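You operate a simulated robot arm through the tools that you are given. There is no shell and no other tool.

Carry out the task below with a simulated robot arm. There is one attempt and no reset: what you move stays moved.

Task
Purge the orange filling into the jug at R23 on the sliding tray.
Fine: head to High, jug under the nozzle, two presses of Purge, tray out with the jug on it, head back to Low; spill nothing.

Only the result counts: the job must be done as asked and must still hold three seconds after the hand-in. Knocking over, shifting, dropping, spilling or breaking anything else fails it.

Robot
A 6-joint arm with a two-finger gripper, fixed in place. Base frame: the origin is at the foot of the arm, x ahead of it, y to its left, z up. Readings come in cm, degrees, newtons and seconds.
Its first joint turns from -166.0 to 166.0 degrees. Payload 3.43 kg.
The tool frame sits at the grasp point between the pads (the TCP): z along the fingers, y along the line on which they close. The tips reach 2 cm beyond it. The gripper opens to 19 cm. The gripper's body begins 24.8 cm behind the TCP.
Orientation is told as [roll, pitch, yaw] about the base's x, y, z axes, in that order, counted from this pose: with the fingers straight down and closing along the base's y, the tool's x points along the base's -x, its y along +y and its z along -z.

Tools
- The arm moves only by the tool apply_moves. Its argument "targets" is a list that holds one entry, the list of rows, each a list of 7 numbers: the closure in counts, from 0 (fully open) to 255 (shut), then the shift along the base's x, y, z in cm, then the turn, a rotation vector about the base's x, y, z in degrees. In form: [[[jaw, x, y, z, ax, ay, az], ...]]. A call has 1 to 20 rows; each row shifts and turns the commanded pose from where the row before left it. Rows are played at 5 a second. More than 5 cm and 8.6 degrees between two rows, or a gripper value outside its range, and nothing of the call is played. A pose out of reach is approached as far as the arm can. The call stops where the force on the tool passes 60 N (or 10 N more than at its start, if that is more) or the arm is blocked; 0.2 s more then pass. The fingers move at their own pace (about 4.5 cm/s each) and stop on an object; they squeeze with about 23 N. The grip force told is the motor's: it shows also when the fingers shut on nothing. Time passes only in rows, and 0.2 s behind the last, so rows that do not move let the fingers close. The reply holds the time, the measured pose of the TCP, the force on the tool along the base axes, the opening and the grip force, in the units named above and with some noise, with the torque about the TCP (base axes, N m) and any sound that the robot's microphone picked up, and new pictures: "show" is both (left out), scene, wrist or none.
- Cameras (640 x 400 px; columns grow to the right, rows downward): "scene" is fixed at [5.03, 50.07, 163.88]; the picture's right is [-0.29, -0.96, 0.00], its down [-0.51, 0.15, -0.85] and it looks along [0.81, -0.24, -0.53] (base axes); focal length 321 px, centre (320, 200). "wrist" rides on the gripper at [7, -0.8, -28.8] in the tool frame; the picture's right is [0.12, 0.99, 0.00], its down [-0.96, 0.12, -0.25] and it looks along [-0.25, 0.03, 0.97] (tool axes); focal length 261 px, centre (320, 200). There is no depth. A picture from a camera that has moved, and an enlarged one, comes with that camera's place and axes in the base frame and with its lens.
- move_column(by): slides the trunk up (or, below 0, down) by that many cm; the arm rides with it, the base frame stays. It gives what a move gives, with no picture.
- close_up(camera, box): a new picture of the part [left, top, right, bottom] of that camera's present view, enlarged. The clock stands still meanwhile.
- close_job(): hands the job in; it is judged then, once.

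Nothing tells you positions but the pictures and the camera data. Unless the task says otherwise, let go and move clear before handing in.

The tools are called as name(argument=value, ...) on one line, values as JSON. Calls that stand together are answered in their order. apply_moves: Moves the arm, as the interface text tells. Its arguments: {"type":"object","properties":{"targets":{"type":"array"},"show":{"type":"string","enum":["both","scene","wrist","none"]}},"required":["targets"]} The other tools are called the same way: move_column (by) slides the trunk up or down; close_up (camera, box) takes an enlarged picture of a part of a camera's view; close_job () hands the job in.

At the start:

```text
time: 0.0
tcp_pos: [55.06, 20.74, 133.73]
tool_rot: [0.1, 0.0, 0.1]
wrist_force: [0.3, -1.3, -0.1]
moment: [-0.01, -0.01, -0.02]
gripper_width: 19.03
grip_force: 0.1
trunk travel left (down, up): [-17.5, 6.5]
```

scene: 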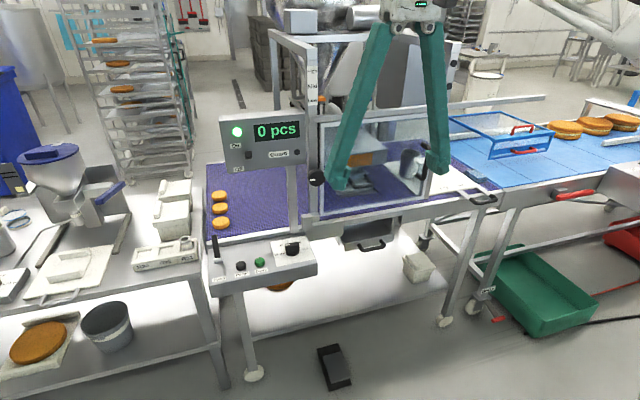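
wrist: 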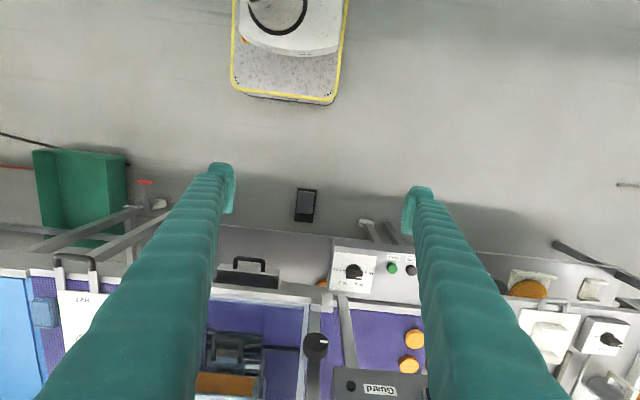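

I see a depositor machine with a control panel, a guarded conveyor and a filling table on the left. I will first enlarge parts of the scene to find the head selector, the Purge button, the jugs, and the sliding tray.

close_up(camera="scene", box=[200, 90, 360, 190])

close_up(camera="scene", box=[190, 190, 350, 300])

close_up(camera="scene", box=[300, 90, 500, 250])

close_up(camera="scene", box=[0, 140, 220, 290])

close_up(camera="wrist", box=[180, 220, 440, 400])

close_up(camera="wrist", box=[0, 220, 220, 400])

close_up(camera="wrist", box=[440, 240, 640, 400])

```text
4.00 times, centred on (280, 140) of scene
camera zoom: at [5.03, 50.07, 163.88], right [-0.29, -0.96, 0.0], down [-0.51, 0.15, -0.85], along [0.81, -0.24, -0.53], focal length 1283 px, centre (480, 440)
```

zoom: 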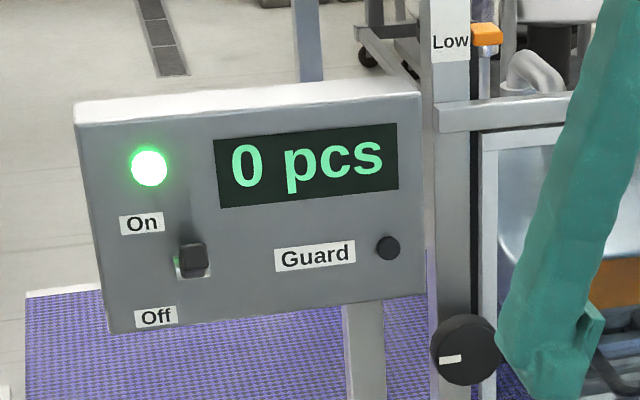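

```text
3.64 times, centred on (270, 245) of scene
camera zoom: at [5.03, 50.07, 163.88], right [-0.29, -0.96, 0.0], down [-0.51, 0.15, -0.85], along [0.81, -0.24, -0.53], focal length 1166 px, centre (502, 36)
```

zoom: 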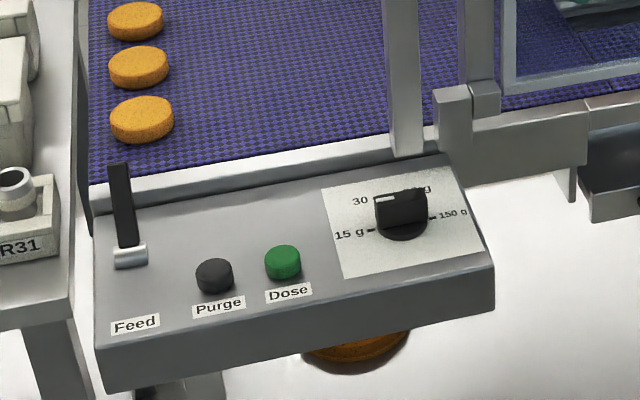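

```text
2.50 times, centred on (400, 170) of scene
camera zoom: at [5.03, 50.07, 163.88], right [-0.29, -0.96, 0.0], down [-0.51, 0.15, -0.85], along [0.81, -0.24, -0.53], focal length 802 px, centre (120, 275)
```

zoom: 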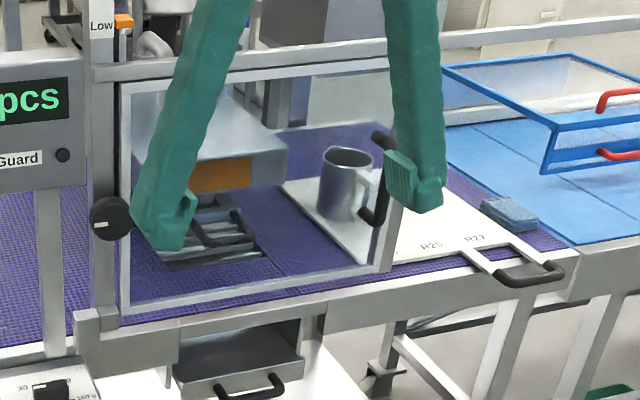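

```text
2.67 times, centred on (110, 215) of scene
camera zoom: at [5.03, 50.07, 163.88], right [-0.29, -0.96, 0.0], down [-0.51, 0.15, -0.85], along [0.81, -0.24, -0.53], focal length 855 px, centre (880, 160)
```

zoom: 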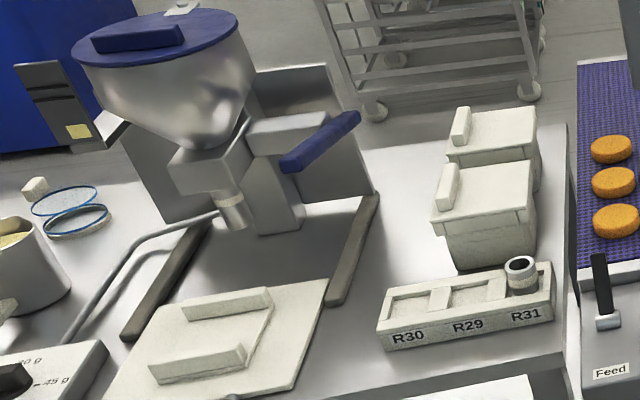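

```text
2.22 times, centred on (310, 310) of wrist
camera zoom: at [48.12, 20.01, 162.68], right [-0.12, 0.99, 0.0], down [0.96, 0.12, 0.25], along [0.25, 0.03, -0.97], focal length 579 px, centre (342, -44)
```

zoom: 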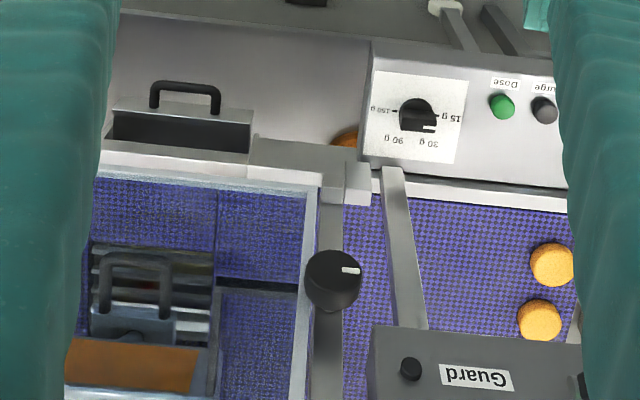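

```text
2.22 times, centred on (110, 310) of wrist
camera zoom: at [48.12, 20.01, 162.68], right [-0.12, 0.99, 0.0], down [0.96, 0.12, 0.25], along [0.25, 0.03, -0.97], focal length 579 px, centre (787, -44)
```

zoom: 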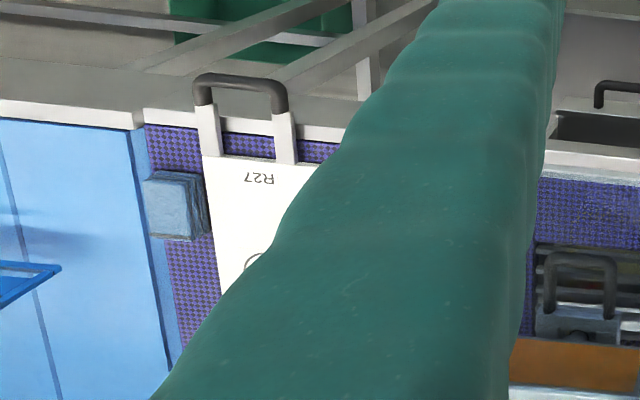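

```text
2.50 times, centred on (540, 320) of wrist
camera zoom: at [48.12, 20.01, 162.68], right [-0.12, 0.99, 0.0], down [0.96, 0.12, 0.25], along [0.25, 0.03, -0.97], focal length 652 px, centre (-230, -100)
```

zoom: 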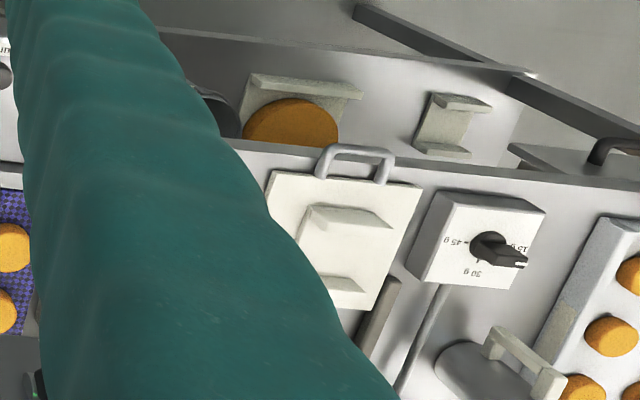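

The jug seems to stand on the white tray right of the guarded nozzle, and a post scale with "Low" and a knob is left of it. I need enlarged views of the post, the tray and the head.

close_up(camera="scene", box=[265, 10, 345, 60])

close_up(camera="scene", box=[290, 50, 370, 110])

close_up(camera="scene", box=[300, 100, 380, 220])

close_up(camera="scene", box=[395, 130, 515, 220])

close_up(camera="scene", box=[320, 0, 480, 100])

close_up(camera="scene", box=[320, 190, 480, 300])

```text
8.00 times, centred on (305, 35) of scene
camera zoom: at [5.03, 50.07, 163.88], right [-0.29, -0.96, 0.0], down [-0.51, 0.15, -0.85], along [0.81, -0.24, -0.53], focal length 2566 px, centre (440, 1520)
```

zoom: 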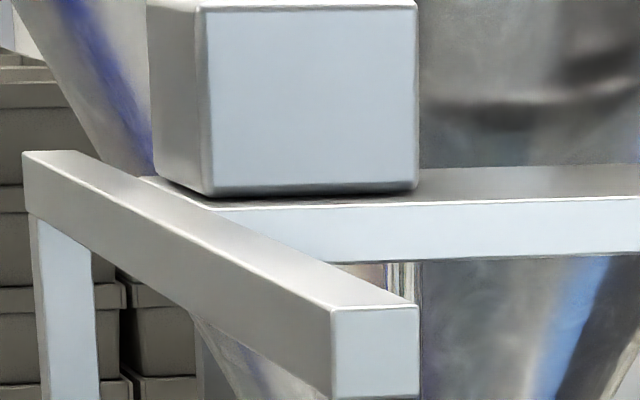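

```text
6.67 times, centred on (330, 80) of scene
camera zoom: at [5.03, 50.07, 163.88], right [-0.29, -0.96, 0.0], down [-0.51, 0.15, -0.85], along [0.81, -0.24, -0.53], focal length 2138 px, centre (253, 1000)
```

zoom: 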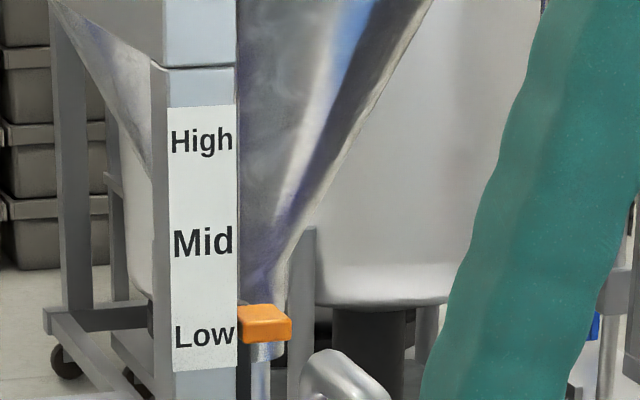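

```text
3.33 times, centred on (340, 160) of scene
camera zoom: at [5.03, 50.07, 163.88], right [-0.29, -0.96, 0.0], down [-0.51, 0.15, -0.85], along [0.81, -0.24, -0.53], focal length 1069 px, centre (253, 333)
```

zoom: 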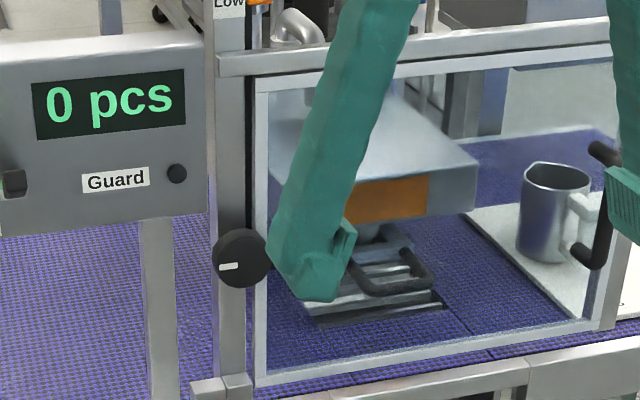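

```text
4.44 times, centred on (455, 175) of scene
camera zoom: at [5.03, 50.07, 163.88], right [-0.29, -0.96, 0.0], down [-0.51, 0.15, -0.85], along [0.81, -0.24, -0.53], focal length 1425 px, centre (-280, 311)
```

zoom: 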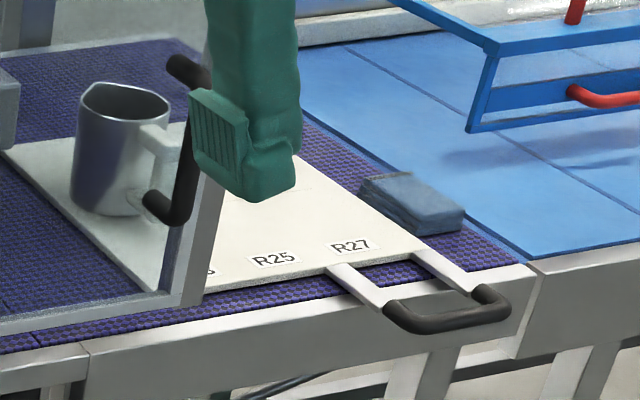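

```text
4.00 times, centred on (400, 50) of scene
camera zoom: at [5.03, 50.07, 163.88], right [-0.29, -0.96, 0.0], down [-0.51, 0.15, -0.85], along [0.81, -0.24, -0.53], focal length 1283 px, centre (0, 800)
```

zoom: 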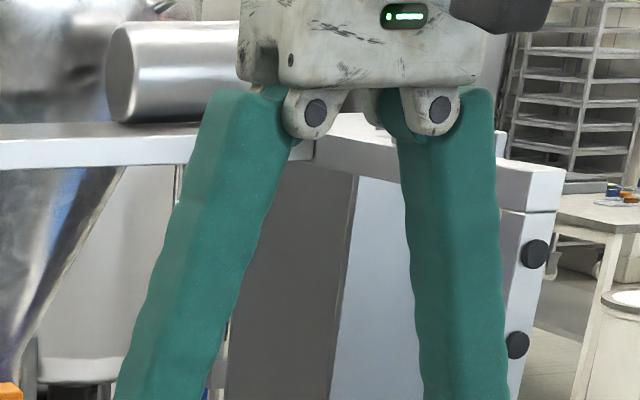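

```text
3.64 times, centred on (400, 245) of scene
camera zoom: at [5.03, 50.07, 163.88], right [-0.29, -0.96, 0.0], down [-0.51, 0.15, -0.85], along [0.81, -0.24, -0.53], focal length 1166 px, centre (29, 36)
```

zoom: 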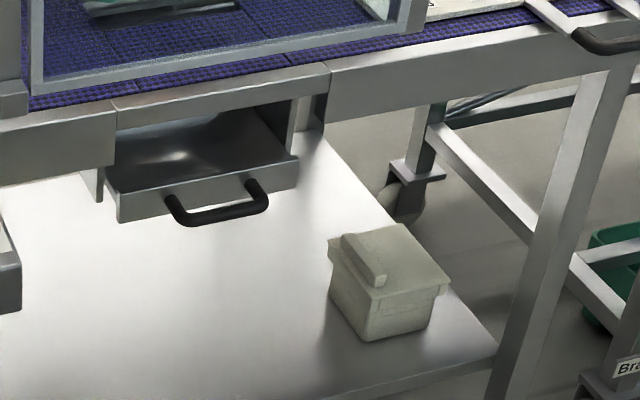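

The geometry so far: knob near (93, 25, 115), Purge near (85, 53, 92), tray handle near (93, -47, 93). I'll back off a bit and tilt the tool forward so the wrist camera can look into the machine.

apply_moves(targets=[[[0, -2, 0, 0, 0, -8, 0], [0, -2, 0, 0, 0, -8, 0], [0, -2, 0, 0, 0, -8, 0], [0, -2, 0, 0, 0, -8, 0], [0, -2, 0, 0, 0, -8, 0], [0, -2, 0, 0, 0, -8, 0]]])

```text
time: 1.6
tcp_pos: [45.49, 15.73, 133.88]
tool_rot: [0.2, -48.1, -7.7]
wrist_force: [1.3, 0.5, 0.2]
moment: [0.06, 0.01, 0.05]
gripper_width: 19.0
grip_force: 0.1
trunk travel left (down, up): [-17.5, 6.5]
stopped in row 6: the arm was blocked; the commanded pose is now the measured one
camera wrist: at [19.6, 18.36, 148.0], right [0.05, 0.99, -0.09], down [0.47, 0.05, 0.88], along [0.88, -0.09, -0.46], focal length 261 px, centre (320, 200)
```

scene: 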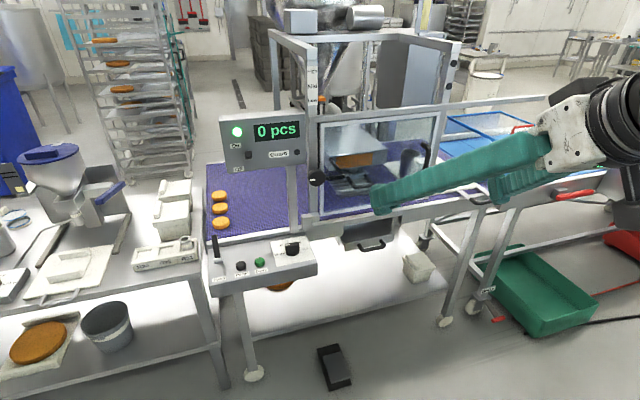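
wrist: 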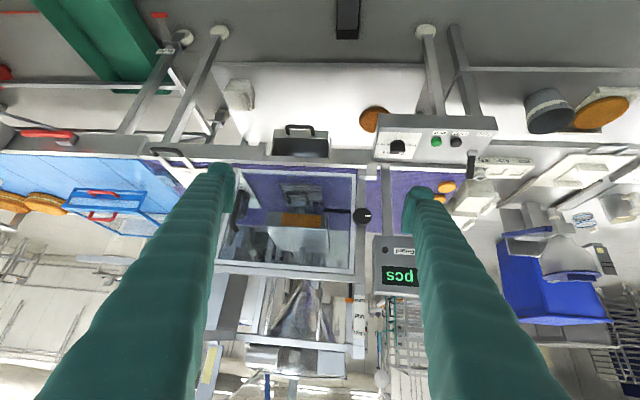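

The wrist camera now looks into the machine (picture is upside down). I enlarge the head area, tray and panel.

close_up(camera="wrist", box=[220, 150, 380, 280])

close_up(camera="wrist", box=[350, 100, 510, 200])

close_up(camera="scene", box=[305, 100, 445, 220])

close_up(camera="wrist", box=[340, 220, 440, 360])

close_up(camera="wrist", box=[130, 120, 260, 220])

```text
3.08 times, centred on (300, 215) of wrist
camera zoom: at [19.6, 18.36, 148.0], right [0.05, 0.99, -0.09], down [0.47, 0.05, 0.88], along [0.88, -0.09, -0.46], focal length 802 px, centre (382, 154)
```

zoom: 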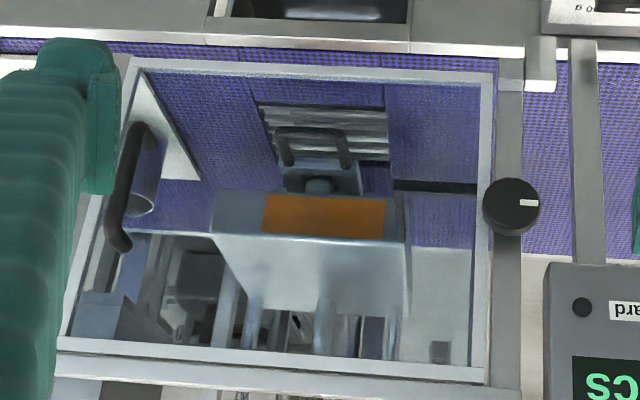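

```text
4.00 times, centred on (430, 150) of wrist
camera zoom: at [19.6, 18.36, 148.0], right [0.05, 0.99, -0.09], down [0.47, 0.05, 0.88], along [0.88, -0.09, -0.46], focal length 1043 px, centre (-120, 400)
```

zoom: 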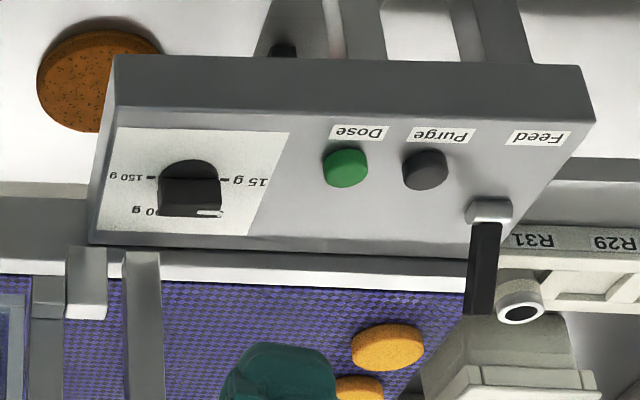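

```text
3.33 times, centred on (375, 160) of scene
camera zoom: at [5.03, 50.07, 163.88], right [-0.29, -0.96, 0.0], down [-0.51, 0.15, -0.85], along [0.81, -0.24, -0.53], focal length 1069 px, centre (137, 333)
```

zoom: 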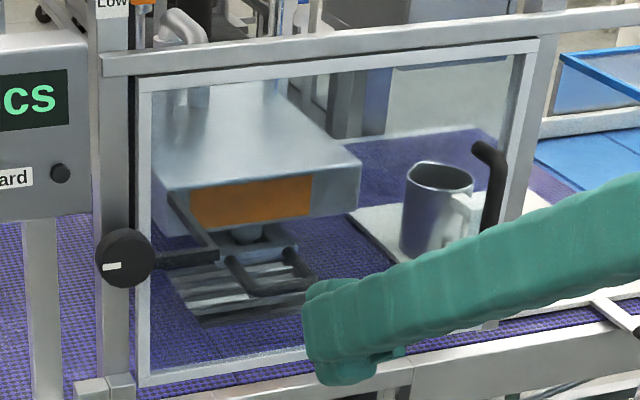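

```text
2.86 times, centred on (390, 290) of wrist
camera zoom: at [19.6, 18.36, 148.0], right [0.05, 0.99, -0.09], down [0.47, 0.05, 0.88], along [0.88, -0.09, -0.46], focal length 745 px, centre (120, -57)
```

zoom: 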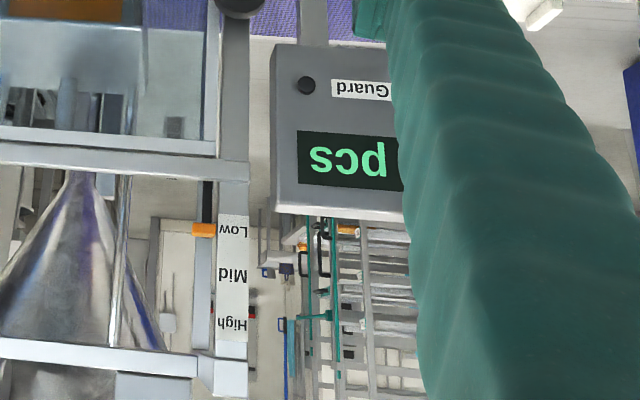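

```text
4.00 times, centred on (195, 170) of wrist
camera zoom: at [19.6, 18.36, 148.0], right [0.05, 0.99, -0.09], down [0.47, 0.05, 0.88], along [0.88, -0.09, -0.46], focal length 1043 px, centre (820, 320)
```

zoom: 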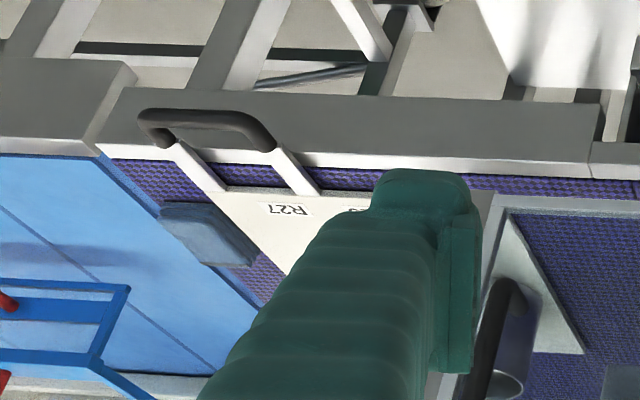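

The knob on the post seems linked to the head by a bracket; tray slides along y behind the guard. I'll straighten the yaw, move forward and bring the tool level, facing the knob from a distance, to see how it is built.

apply_moves(targets=[[[0, 4, 1, 0, 0, 0, 7.7], [0, 4, 1, 0, 0, 0, 0], [0, 4, 1, 0, 0, 0, 0], [0, 2, 1.5, -3, 0, -8.4, 0], [0, 2, 1.5, -3, 0, -8.4, 0], [0, 2, 1.5, -3, 0, -8.4, 0], [0, 2, 1, -3, 0, -8.4, 0], [0, 2, 0.5, -3, 0, -8.4, 0]]])

```text
time: 3.4
tcp_pos: [67.52, 24.86, 119.05]
tool_rot: [-168.6, -89.8, 168.9]
wrist_force: [-0.1, -1.3, 0.9]
moment: [0.0, 0.25, 0.33]
gripper_width: 19.0
grip_force: 0.0
trunk travel left (down, up): [-17.5, 6.5]
camera wrist: at [38.78, 23.84, 112.02], right [0.0, 0.99, -0.12], down [-0.25, 0.12, 0.96], along [0.97, 0.03, 0.25], focal length 261 px, centre (320, 200)
```

scene: 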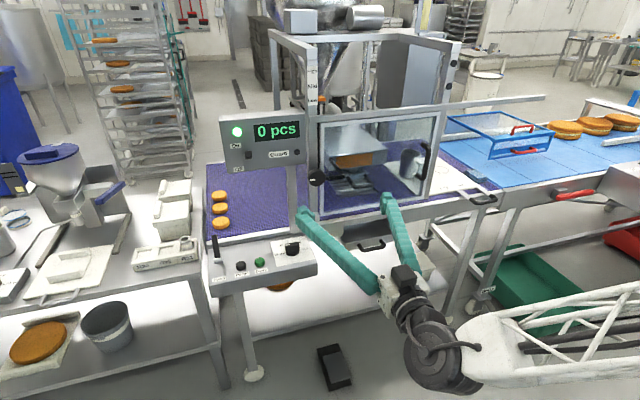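
wrist: 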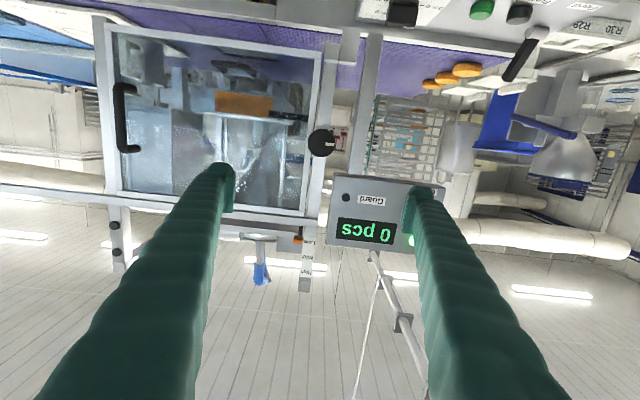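

The tool is now level facing the post. I enlarge the knob and the guard/tray views, which are now unobstructed.

close_up(camera="scene", box=[300, 95, 380, 220])

close_up(camera="scene", box=[370, 100, 510, 220])

close_up(camera="wrist", box=[280, 90, 400, 190])

close_up(camera="wrist", box=[100, 20, 340, 180])

close_up(camera="scene", box=[300, 140, 400, 200])

```text
3.20 times, centred on (340, 158) of scene
camera zoom: at [5.03, 50.07, 163.88], right [-0.29, -0.96, 0.0], down [-0.51, 0.15, -0.85], along [0.81, -0.24, -0.53], focal length 1026 px, centre (256, 336)
```

zoom: 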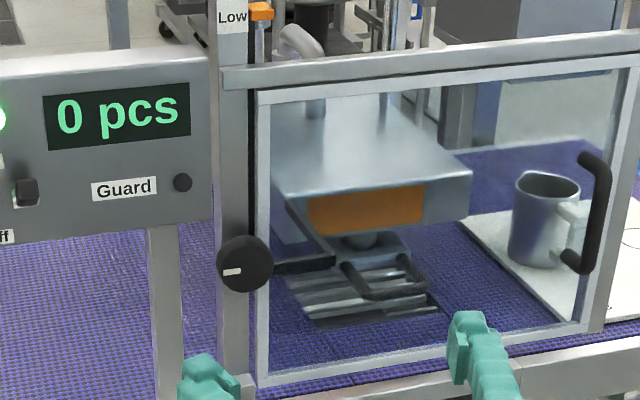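

```text
3.33 times, centred on (440, 160) of scene
camera zoom: at [5.03, 50.07, 163.88], right [-0.29, -0.96, 0.0], down [-0.51, 0.15, -0.85], along [0.81, -0.24, -0.53], focal length 1069 px, centre (-80, 333)
```

zoom: 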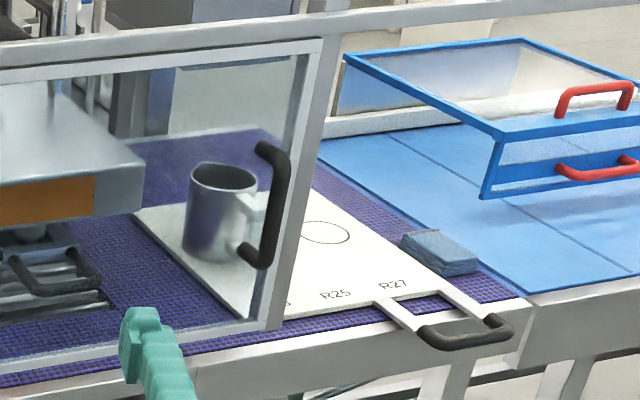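

```text
4.00 times, centred on (340, 140) of wrist
camera zoom: at [38.78, 23.84, 112.02], right [0.0, 0.99, -0.12], down [-0.25, 0.12, 0.96], along [0.97, 0.03, 0.25], focal length 1043 px, centre (240, 440)
```

zoom: 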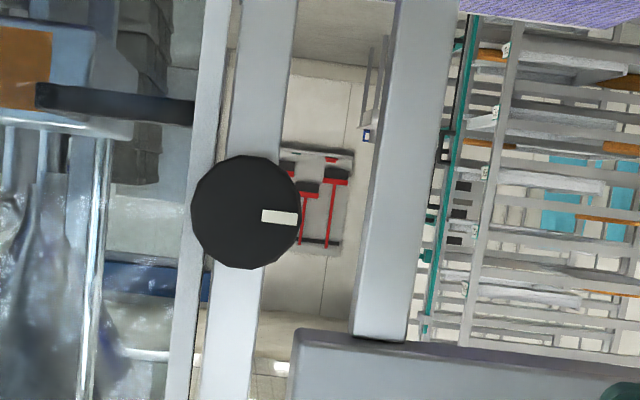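

```text
2.50 times, centred on (220, 100) of wrist
camera zoom: at [38.78, 23.84, 112.02], right [0.0, 0.99, -0.12], down [-0.25, 0.12, 0.96], along [0.97, 0.03, 0.25], focal length 652 px, centre (570, 450)
```

zoom: 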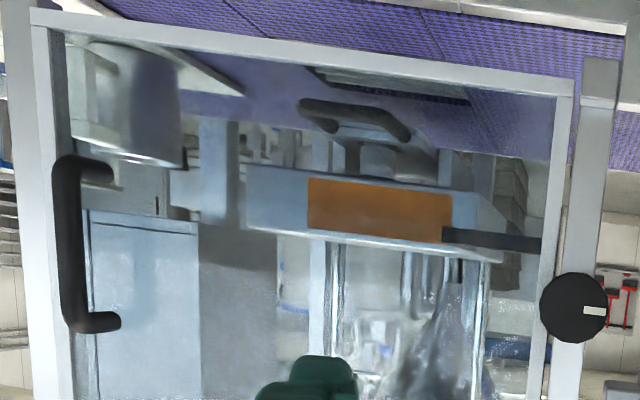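

```text
6.40 times, centred on (350, 170) of scene
camera zoom: at [5.03, 50.07, 163.88], right [-0.29, -0.96, 0.0], down [-0.51, 0.15, -0.85], along [0.81, -0.24, -0.53], focal length 2053 px, centre (128, 392)
```

zoom: 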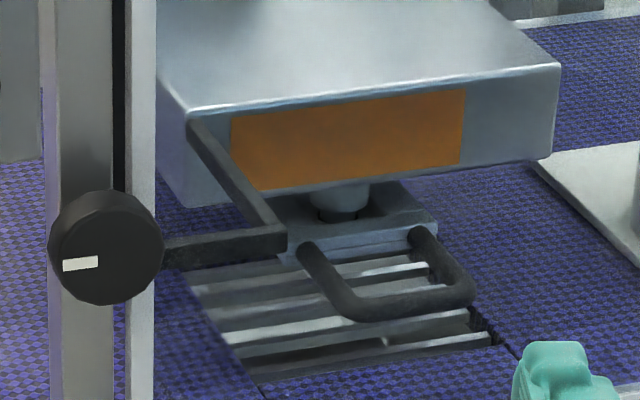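

The knob is tied to the head by a dark bracket that runs in a slot, with knob centre near (94.7, 24.5, 114.2), about 5.8 cm across. I'll roll the tool a quarter turn so the fingers close vertically and come closer for a look.

apply_moves(targets=[[[130, 1.1, -0.03, -0.44, 8.2, 0, 0], [130, 1.1, -0.03, -0.44, 8.2, 0, 0], [130, 1.1, -0.03, -0.44, 8.2, 0, 0], [130, 1.1, -0.03, -0.44, 8.2, 0, 0], [130, 1.1, -0.03, -0.44, 8.2, 0, 0], [130, 1.1, -0.03, -0.44, 8.2, 0, 0], [130, 1.1, -0.03, -0.44, 8.2, 0, 0], [130, 1.1, -0.03, -0.44, 8.2, 0, 0], [130, 1.1, -0.03, -0.44, 8.2, 0, 0], [130, 1.1, -0.03, -0.44, 8.2, 0, 0], [130, 1.1, -0.03, -0.44, 8.0, 0, 0]]])

```text
time: 5.8
tcp_pos: [72.26, 24.42, 141.23]
tool_rot: [80.4, -4.8, -86.2]
wrist_force: [0.4, -0.1, -0.7]
moment: [-0.04, -0.04, -0.05]
gripper_width: 9.3
grip_force: 0.0
out of reach, approached as far as the arm can: row 4, 5, 6, 7, 8, 9, 10, 11
trunk travel left (down, up): [-17.5, 6.5]
camera wrist: at [43.36, 29.97, 144.68], right [0.15, 0.21, 0.97], down [-0.16, -0.96, 0.23], along [0.97, -0.19, -0.11], focal length 261 px, centre (320, 200)
```

scene: 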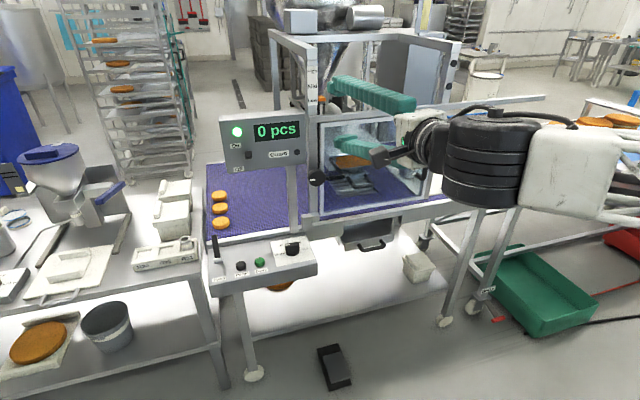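
wrist: 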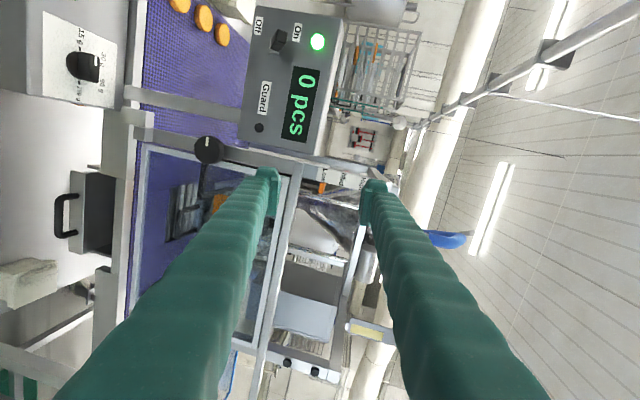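

The arm could not get to that pose directly and stopped higher up with the right roll. I'll check with a still row where it wants to go.

apply_moves(targets=[[[130, 0, 0, 0, 0, 0, 0], [130, 0, 0, 0, 0, 0, 0]]], show="none")

```text
time: 6.4
tcp_pos: [72.27, 24.4, 141.14]
tool_rot: [80.3, -5.0, -86.3]
wrist_force: [0.6, -0.7, -0.7]
moment: [0.03, 0.01, 0.01]
gripper_width: 9.32
grip_force: 0.0
trunk travel left (down, up): [-17.5, 6.5]
```

The commanded pose now equals the measured one. I'll try stepping down in this configuration.

apply_moves(targets=[[[130, 0, 0, -2, 0, 0, 0], [130, 0, 0, -2, 0, 0, 0], [130, 0, 0, -2, 0, 0, 0], [130, 0, 0, -2, 0, 0, 0]]], show="scene")

```text
time: 7.4
tcp_pos: [71.66, 21.68, 140.55]
tool_rot: [80.6, -4.8, -86.3]
wrist_force: [0.4, -0.3, -0.8]
moment: [-0.04, 0.01, -0.06]
gripper_width: 9.34
grip_force: 0.1
out of reach, approached as far as the arm can: row 1, 2, 3, 4
trunk travel left (down, up): [-17.5, 6.5]
```

scene: 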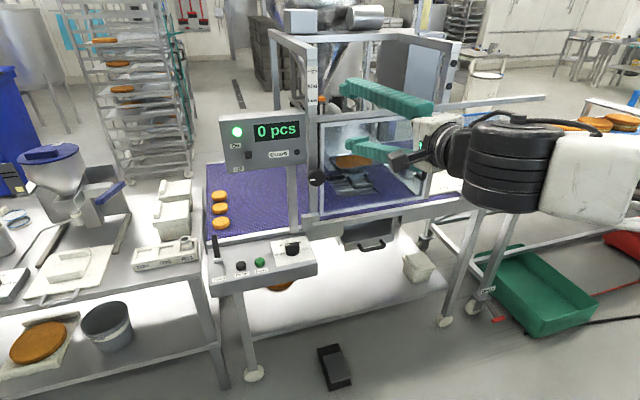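

This arm configuration cannot go lower, so I'll unwind the roll and try rolling the other way instead.

apply_moves(targets=[[[130, -0.5, 0.3, 0, -8.4, 0, 0], [130, -0.5, 0.3, 0, -8.4, 0, 0], [130, -0.5, 0.3, 0, -8.4, 0, 0], [130, -0.5, 0.3, 0, -8.4, 0, 0], [130, -0.5, 0.3, 0, -8.4, 0, 0], [130, -0.5, 0.3, -1, -8.4, 0, 0], [130, -0.5, 0.3, -1, -8.4, 0, 0], [130, -0.5, 0.3, -1, -8.4, 0, 0], [130, -0.5, 0.3, -1, -8.4, 0, 0], [130, -0.5, 0.3, -1, -8.4, 0, 0]]], show="both")

```text
time: 9.6
tcp_pos: [66.52, 24.9, 135.7]
tool_rot: [20.0, -86.6, -27.7]
wrist_force: [0.7, 0.0, 0.5]
moment: [0.02, 0.06, 0.03]
gripper_width: 9.32
grip_force: 0.1
trunk travel left (down, up): [-17.5, 6.5]
camera wrist: at [37.7, 28.09, 130.4], right [0.13, 0.99, -0.1], down [-0.18, 0.12, 0.98], along [0.98, -0.11, 0.19], focal length 261 px, centre (320, 200)
```

scene: 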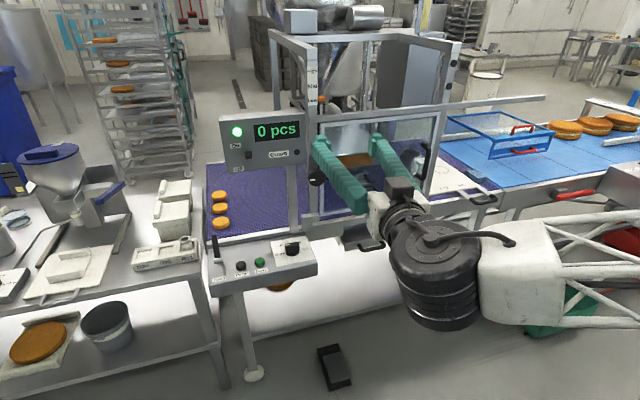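
wrist: 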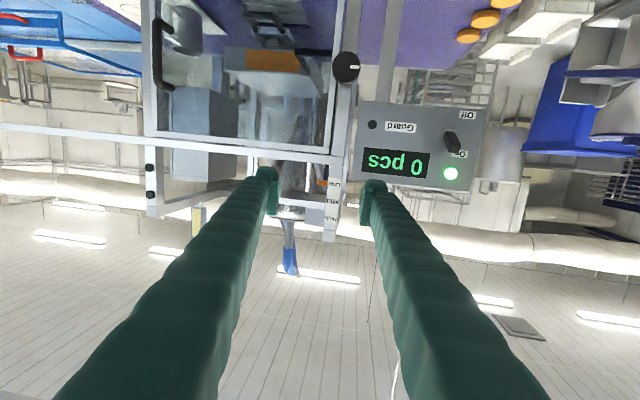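

The tool points forward again with the fingers level. Now I try rolling the other way while keeping this height.

apply_moves(targets=[[[130, 0, 0, 0, 0, 0, 7.8], [130, 0, 0, 0, 0, -3.5, 0], [130, 0, 0, 0, -8.4, 0, 0], [130, 0, 0, 0, -8.4, 0, 0], [130, 0, 0, 0, -8.4, 0, 0], [130, 0, 0, 0, -8.4, 0, 0], [130, 0, 0, 0, -8.4, 0, 0], [130, 0, 0, 0, -8.4, 0, 0], [130, 0, 0, 0, -8.4, 0, 0], [130, 0, 0, 0, -8.4, 0, 0], [130, 0, 0, 0, -8.4, 0, 0], [130, 0, 0, 0, -8.4, 0, 0], [130, 0, 0, 0, -6, 0, 0]]], show="both")

```text
time: 12.4
tcp_pos: [66.52, 24.69, 135.76]
tool_rot: [-89.9, -1.1, 90.2]
wrist_force: [0.5, -0.4, 0.0]
moment: [0.04, 0.03, 0.02]
gripper_width: 9.33
grip_force: 0.0
trunk travel left (down, up): [-17.5, 6.5]
camera wrist: at [37.92, 17.63, 136.68], right [0.0, -0.1, -1.0], down [-0.25, 0.96, -0.09], along [0.97, 0.25, -0.03], focal length 261 px, centre (320, 200)
```

scene: 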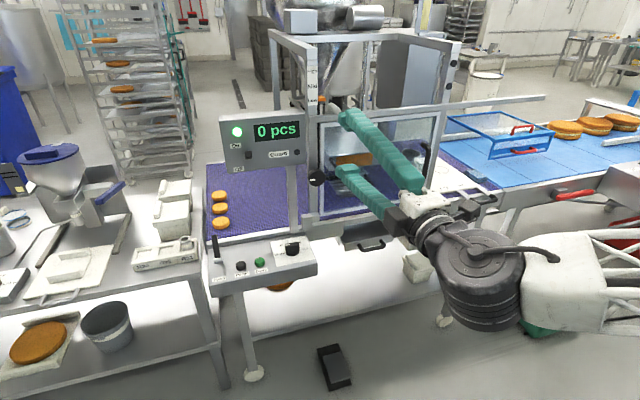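
wrist: 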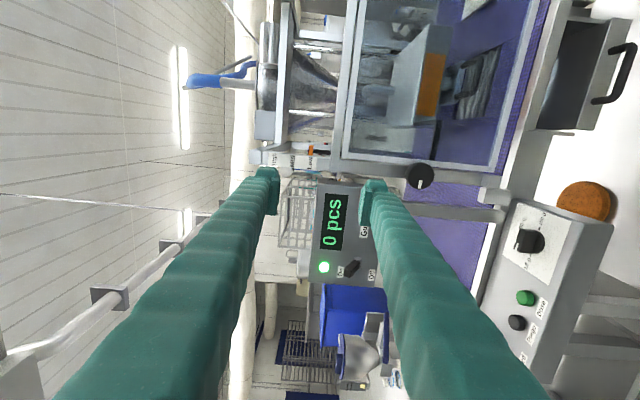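

The roll in this direction works. Now I lower to the knob height and come closer, stopping well short of it.

apply_moves(targets=[[[130, 1, 0, -3, 0, 0, 0], [130, 1, 0, -3, 0, 0, 0], [130, 1, 0, -3, 0, 0, 0], [130, 1, 0, -3, 0, 0, 0], [130, 2, 0, -3, 0, 0, 0], [130, 2, 0, -3, 0, 0, 0], [130, 2, 0, -2, 0, 0, 0], [130, 2, 0, -1.5, 0, 0, 0]]], show="both")

```text
time: 14.2
tcp_pos: [78.62, 24.68, 114.03]
tool_rot: [-89.9, -1.4, 90.3]
wrist_force: [-1.0, -0.8, 0.9]
moment: [0.02, 0.09, 0.09]
gripper_width: 9.3
grip_force: 0.1
trunk travel left (down, up): [-17.5, 6.5]
camera wrist: at [49.85, 17.55, 114.99], right [0.0, -0.1, -1.0], down [-0.25, 0.96, -0.09], along [0.97, 0.25, -0.03], focal length 261 px, centre (320, 200)
```

scene: 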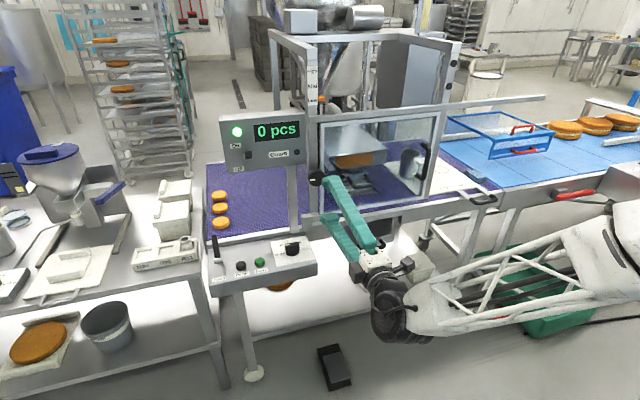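
wrist: 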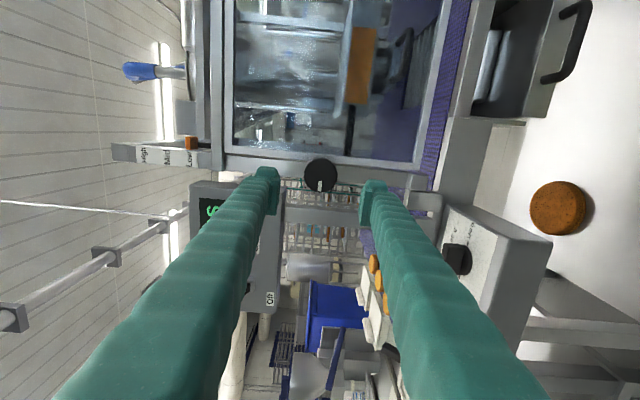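

close_up(camera="wrist", box=[270, 140, 370, 220])

close_up(camera="wrist", box=[220, 0, 480, 200])

close_up(camera="scene", box=[290, 140, 390, 220])

```text
5.00 times, centred on (320, 180) of wrist
camera zoom: at [49.85, 17.55, 114.99], right [0.0, -0.1, -1.0], down [-0.25, 0.96, -0.09], along [0.97, 0.25, -0.03], focal length 1303 px, centre (320, 300)
```

zoom: 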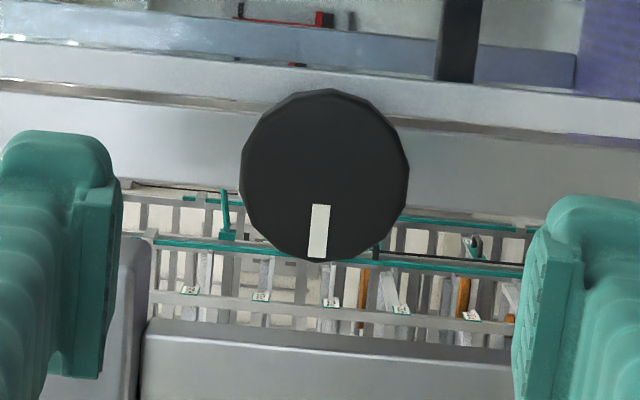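

```text
2.00 times, centred on (350, 100) of wrist
camera zoom: at [49.85, 17.55, 114.99], right [0.0, -0.1, -1.0], down [-0.25, 0.96, -0.09], along [0.97, 0.25, -0.03], focal length 521 px, centre (260, 400)
```

zoom: 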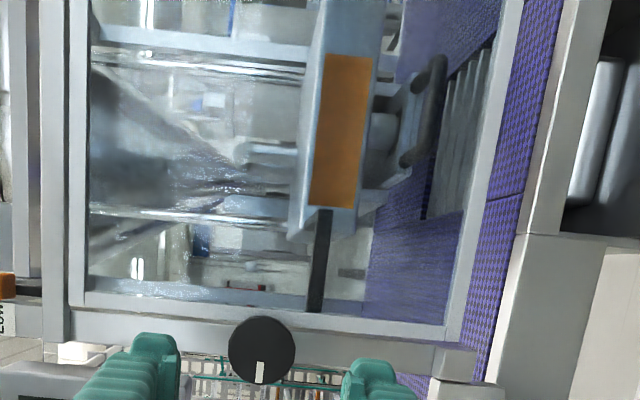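

```text
5.00 times, centred on (340, 180) of scene
camera zoom: at [5.03, 50.07, 163.88], right [-0.29, -0.96, 0.0], down [-0.51, 0.15, -0.85], along [0.81, -0.24, -0.53], focal length 1604 px, centre (220, 300)
```

zoom: 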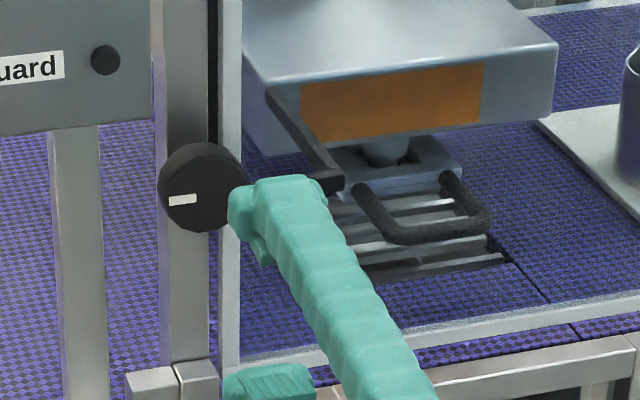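

Knob centre refined to about (94, 24.55, 113.9), lined up with the open fingers. I move forward to straddle it.

apply_moves(targets=[[[130, 3, 0, 0, 0, 0, 0], [130, 3, 0, 0, 0, 0, 0], [130, 3, 0, 0, 0, 0, 0], [130, 2.5, 0, 0, 0, 0, 0], [130, 1.5, -0.1, -0.1, 0, 0, 0], [130, 0, 0, 0, 0, 0, 0]]], show="both")

close_up(camera="scene", box=[290, 140, 370, 220])

close_up(camera="wrist", box=[260, 130, 400, 240])

```text
time: 15.6
tcp_pos: [91.72, 24.55, 114.06]
tool_rot: [-89.9, -1.3, 90.2]
wrist_force: [0.0, 0.0, -0.2]
moment: [-0.01, 0.01, 0.02]
gripper_width: 9.31
grip_force: 0.1
trunk travel left (down, up): [-17.5, 6.5]
camera wrist: at [63.05, 17.52, 114.92], right [0.0, -0.1, -1.0], down [-0.25, 0.96, -0.09], along [0.97, 0.25, -0.03], focal length 261 px, centre (320, 200)
```

scene: 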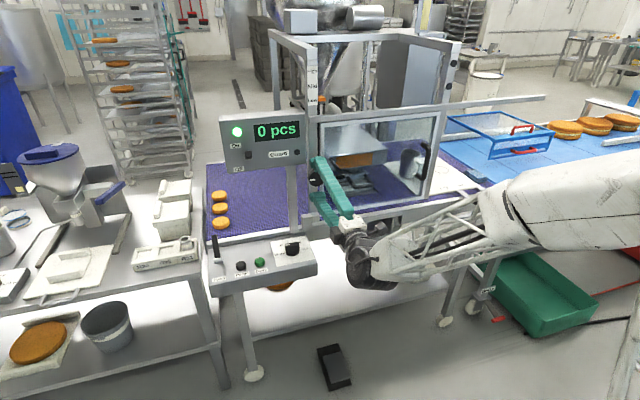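
wrist: 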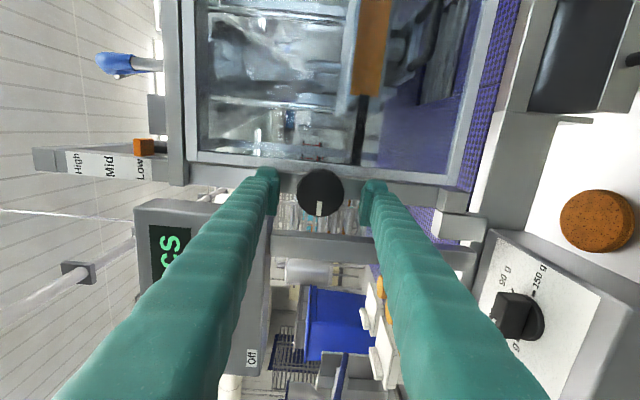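

```text
5.00 times, centred on (330, 180) of scene
camera zoom: at [5.03, 50.07, 163.88], right [-0.29, -0.96, 0.0], down [-0.51, 0.15, -0.85], along [0.81, -0.24, -0.53], focal length 1604 px, centre (270, 300)
```

zoom: 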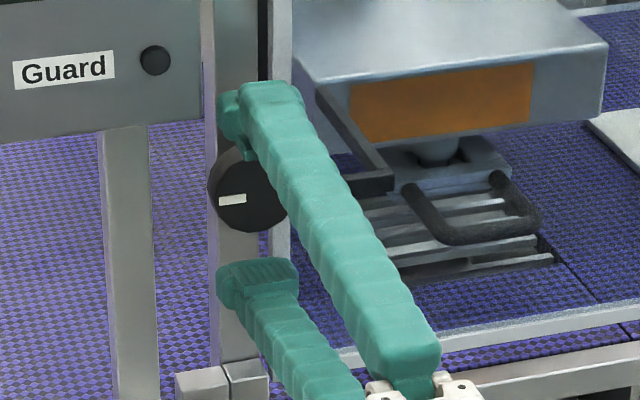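

```text
3.64 times, centred on (330, 185) of wrist
camera zoom: at [63.05, 17.52, 114.92], right [0.0, -0.1, -1.0], down [-0.25, 0.96, -0.09], along [0.97, 0.25, -0.03], focal length 948 px, centre (284, 254)
```

zoom: 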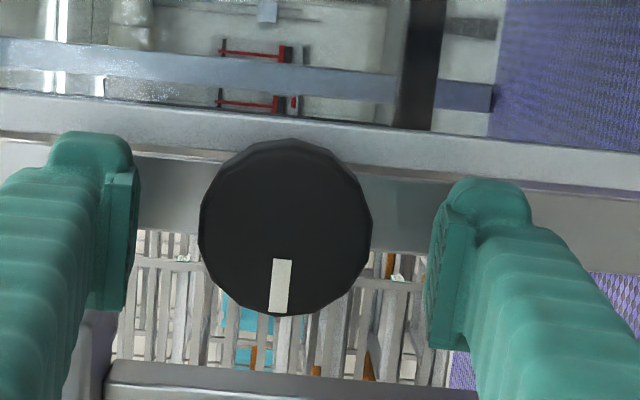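

The fingers straddle the knob above and below. I advance another 2 cm and close on it.

apply_moves(targets=[[[130, 1, 0, 0, 0, 0, 0], [130, 1, 0, 0, 0, 0, 0], [170, 0, 0, 0, 0, 0, 0], [200, 0, 0, 0, 0, 0, 0], [220, 0, 0, 0, 0, 0, 0], [220, 0, 0, 0, 0, 0, 0], [220, 0, 0, 0, 0, 0, 0]]], show="both")

```text
time: 17.2
tcp_pos: [93.65, 24.62, 114.03]
tool_rot: [-89.8, -1.3, 90.2]
wrist_force: [0.5, -0.2, -2.8]
moment: [0.06, -0.02, 0.0]
gripper_width: 5.64
grip_force: 45.3
trunk travel left (down, up): [-17.5, 6.5]
camera wrist: at [65.0, 17.62, 114.9], right [0.0, -0.1, -1.0], down [-0.25, 0.96, -0.09], along [0.97, 0.25, -0.03], focal length 261 px, centre (320, 200)
```

scene: 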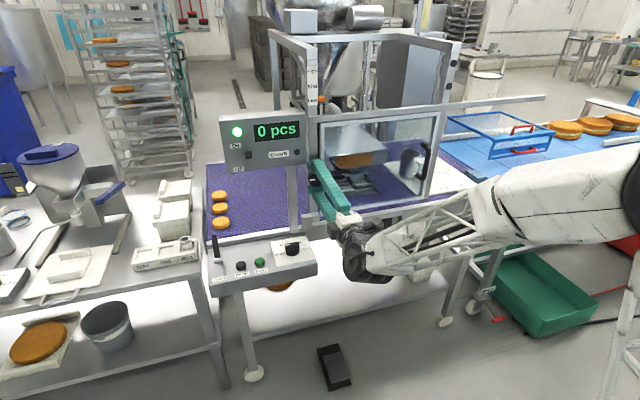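
wrist: 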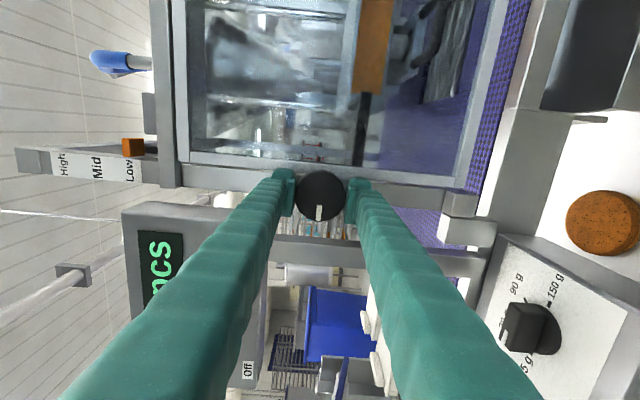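

The knob is gripped (5.6 cm). I test a small lift to see whether it is a free slide or clamped.

apply_moves(targets=[[[220, 0, 0, 0.4, 0, 0, 0], [220, 0, 0, 0.4, 0, 0, 0], [220, 0, 0, 0, 0, 0, 0]]], show="wrist")

```text
time: 18.1
tcp_pos: [93.66, 24.82, 113.98]
tool_rot: [-89.2, -1.1, 90.2]
wrist_force: [0.0, -0.9, -13.9]
moment: [0.17, -0.02, 0.01]
gripper_width: 5.65
grip_force: 44.9
trunk travel left (down, up): [-17.5, 6.5]
stopped in row 3: the force on the tool passed its limit at 63 N (the readings are from after the stop); the commanded pose is now the measured one
camera wrist: at [65.03, 17.61, 115.3], right [-0.02, -0.1, -0.99], down [-0.25, 0.96, -0.09], along [0.97, 0.25, -0.04], focal length 261 px, centre (320, 200)
```

wrist: 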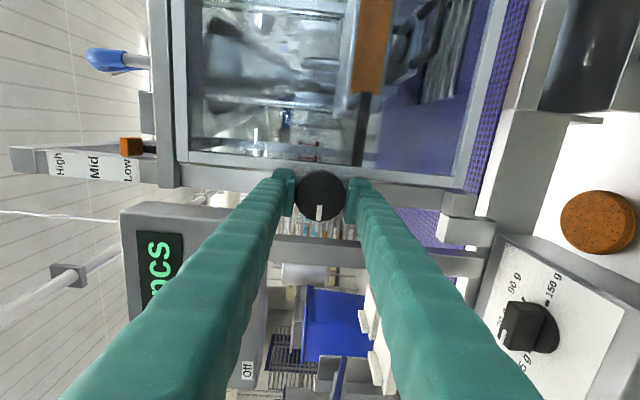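

The knob is clamped against sliding, so it has to be turned loose. I try turning it counterclockwise (seen from the front) a little.

apply_moves(targets=[[[220, 0, 0, 0, 0, 0, 0], [220, 0, 0, 0, -4, 0, 0], [220, 0, 0, 0, -4, 0, 0], [220, 0, 0, 0, -4, 0, 0], [220, 0, 0, 0, 0, 0, 0]]], show="wrist")

```text
time: 19.2
tcp_pos: [93.67, 24.72, 113.88]
tool_rot: [-89.0, 10.8, 90.2]
wrist_force: [-7.0, 6.1, -28.2]
moment: [1.2, 0.21, 0.02]
gripper_width: 5.58
grip_force: 44.4
trunk travel left (down, up): [-17.5, 6.5]
camera wrist: at [64.97, 18.01, 116.69], right [-0.01, -0.3, -0.95], down [-0.25, 0.92, -0.29], along [0.97, 0.24, -0.09], focal length 261 px, centre (320, 200)
```

wrist: 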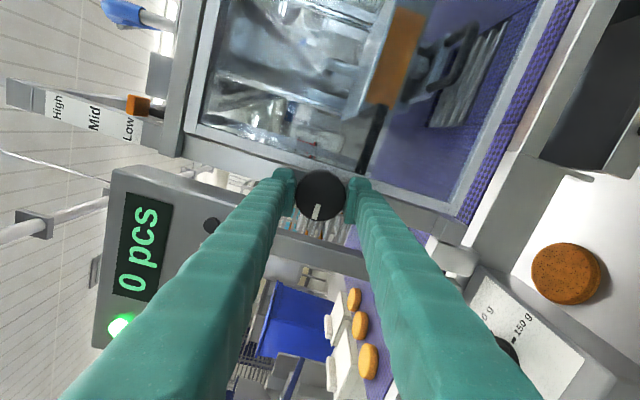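

The tool rotated about 12°. I check the marker to see whether the knob turned along.

close_up(camera="wrist", box=[270, 150, 370, 230])

close_up(camera="scene", box=[290, 150, 350, 210])

```text
5.00 times, centred on (320, 190) of wrist
camera zoom: at [64.97, 18.01, 116.69], right [-0.01, -0.3, -0.95], down [-0.25, 0.92, -0.29], along [0.97, 0.24, -0.09], focal length 1303 px, centre (320, 250)
```

zoom: 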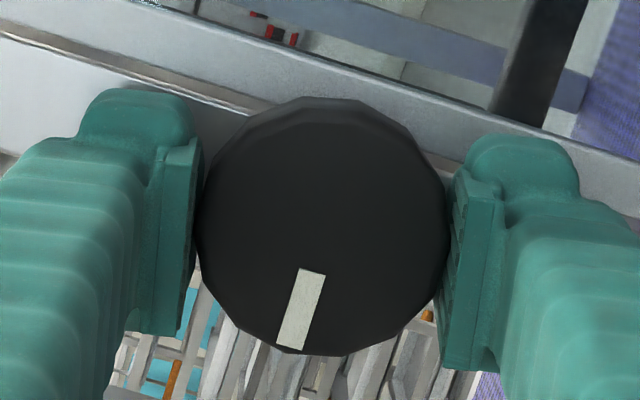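

```text
6.67 times, centred on (320, 180) of scene
camera zoom: at [5.03, 50.07, 163.88], right [-0.29, -0.96, 0.0], down [-0.51, 0.15, -0.85], along [0.81, -0.24, -0.53], focal length 2138 px, centre (320, 333)
```

zoom: 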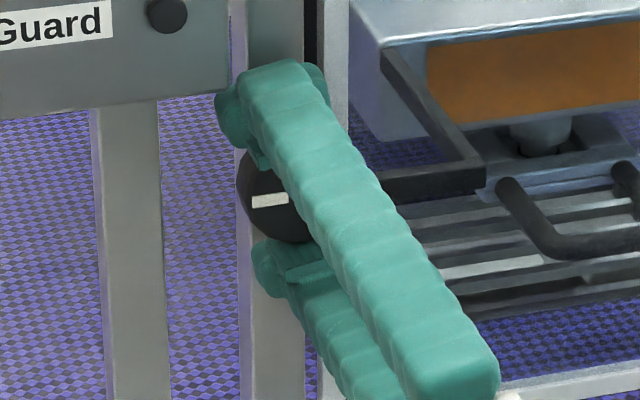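

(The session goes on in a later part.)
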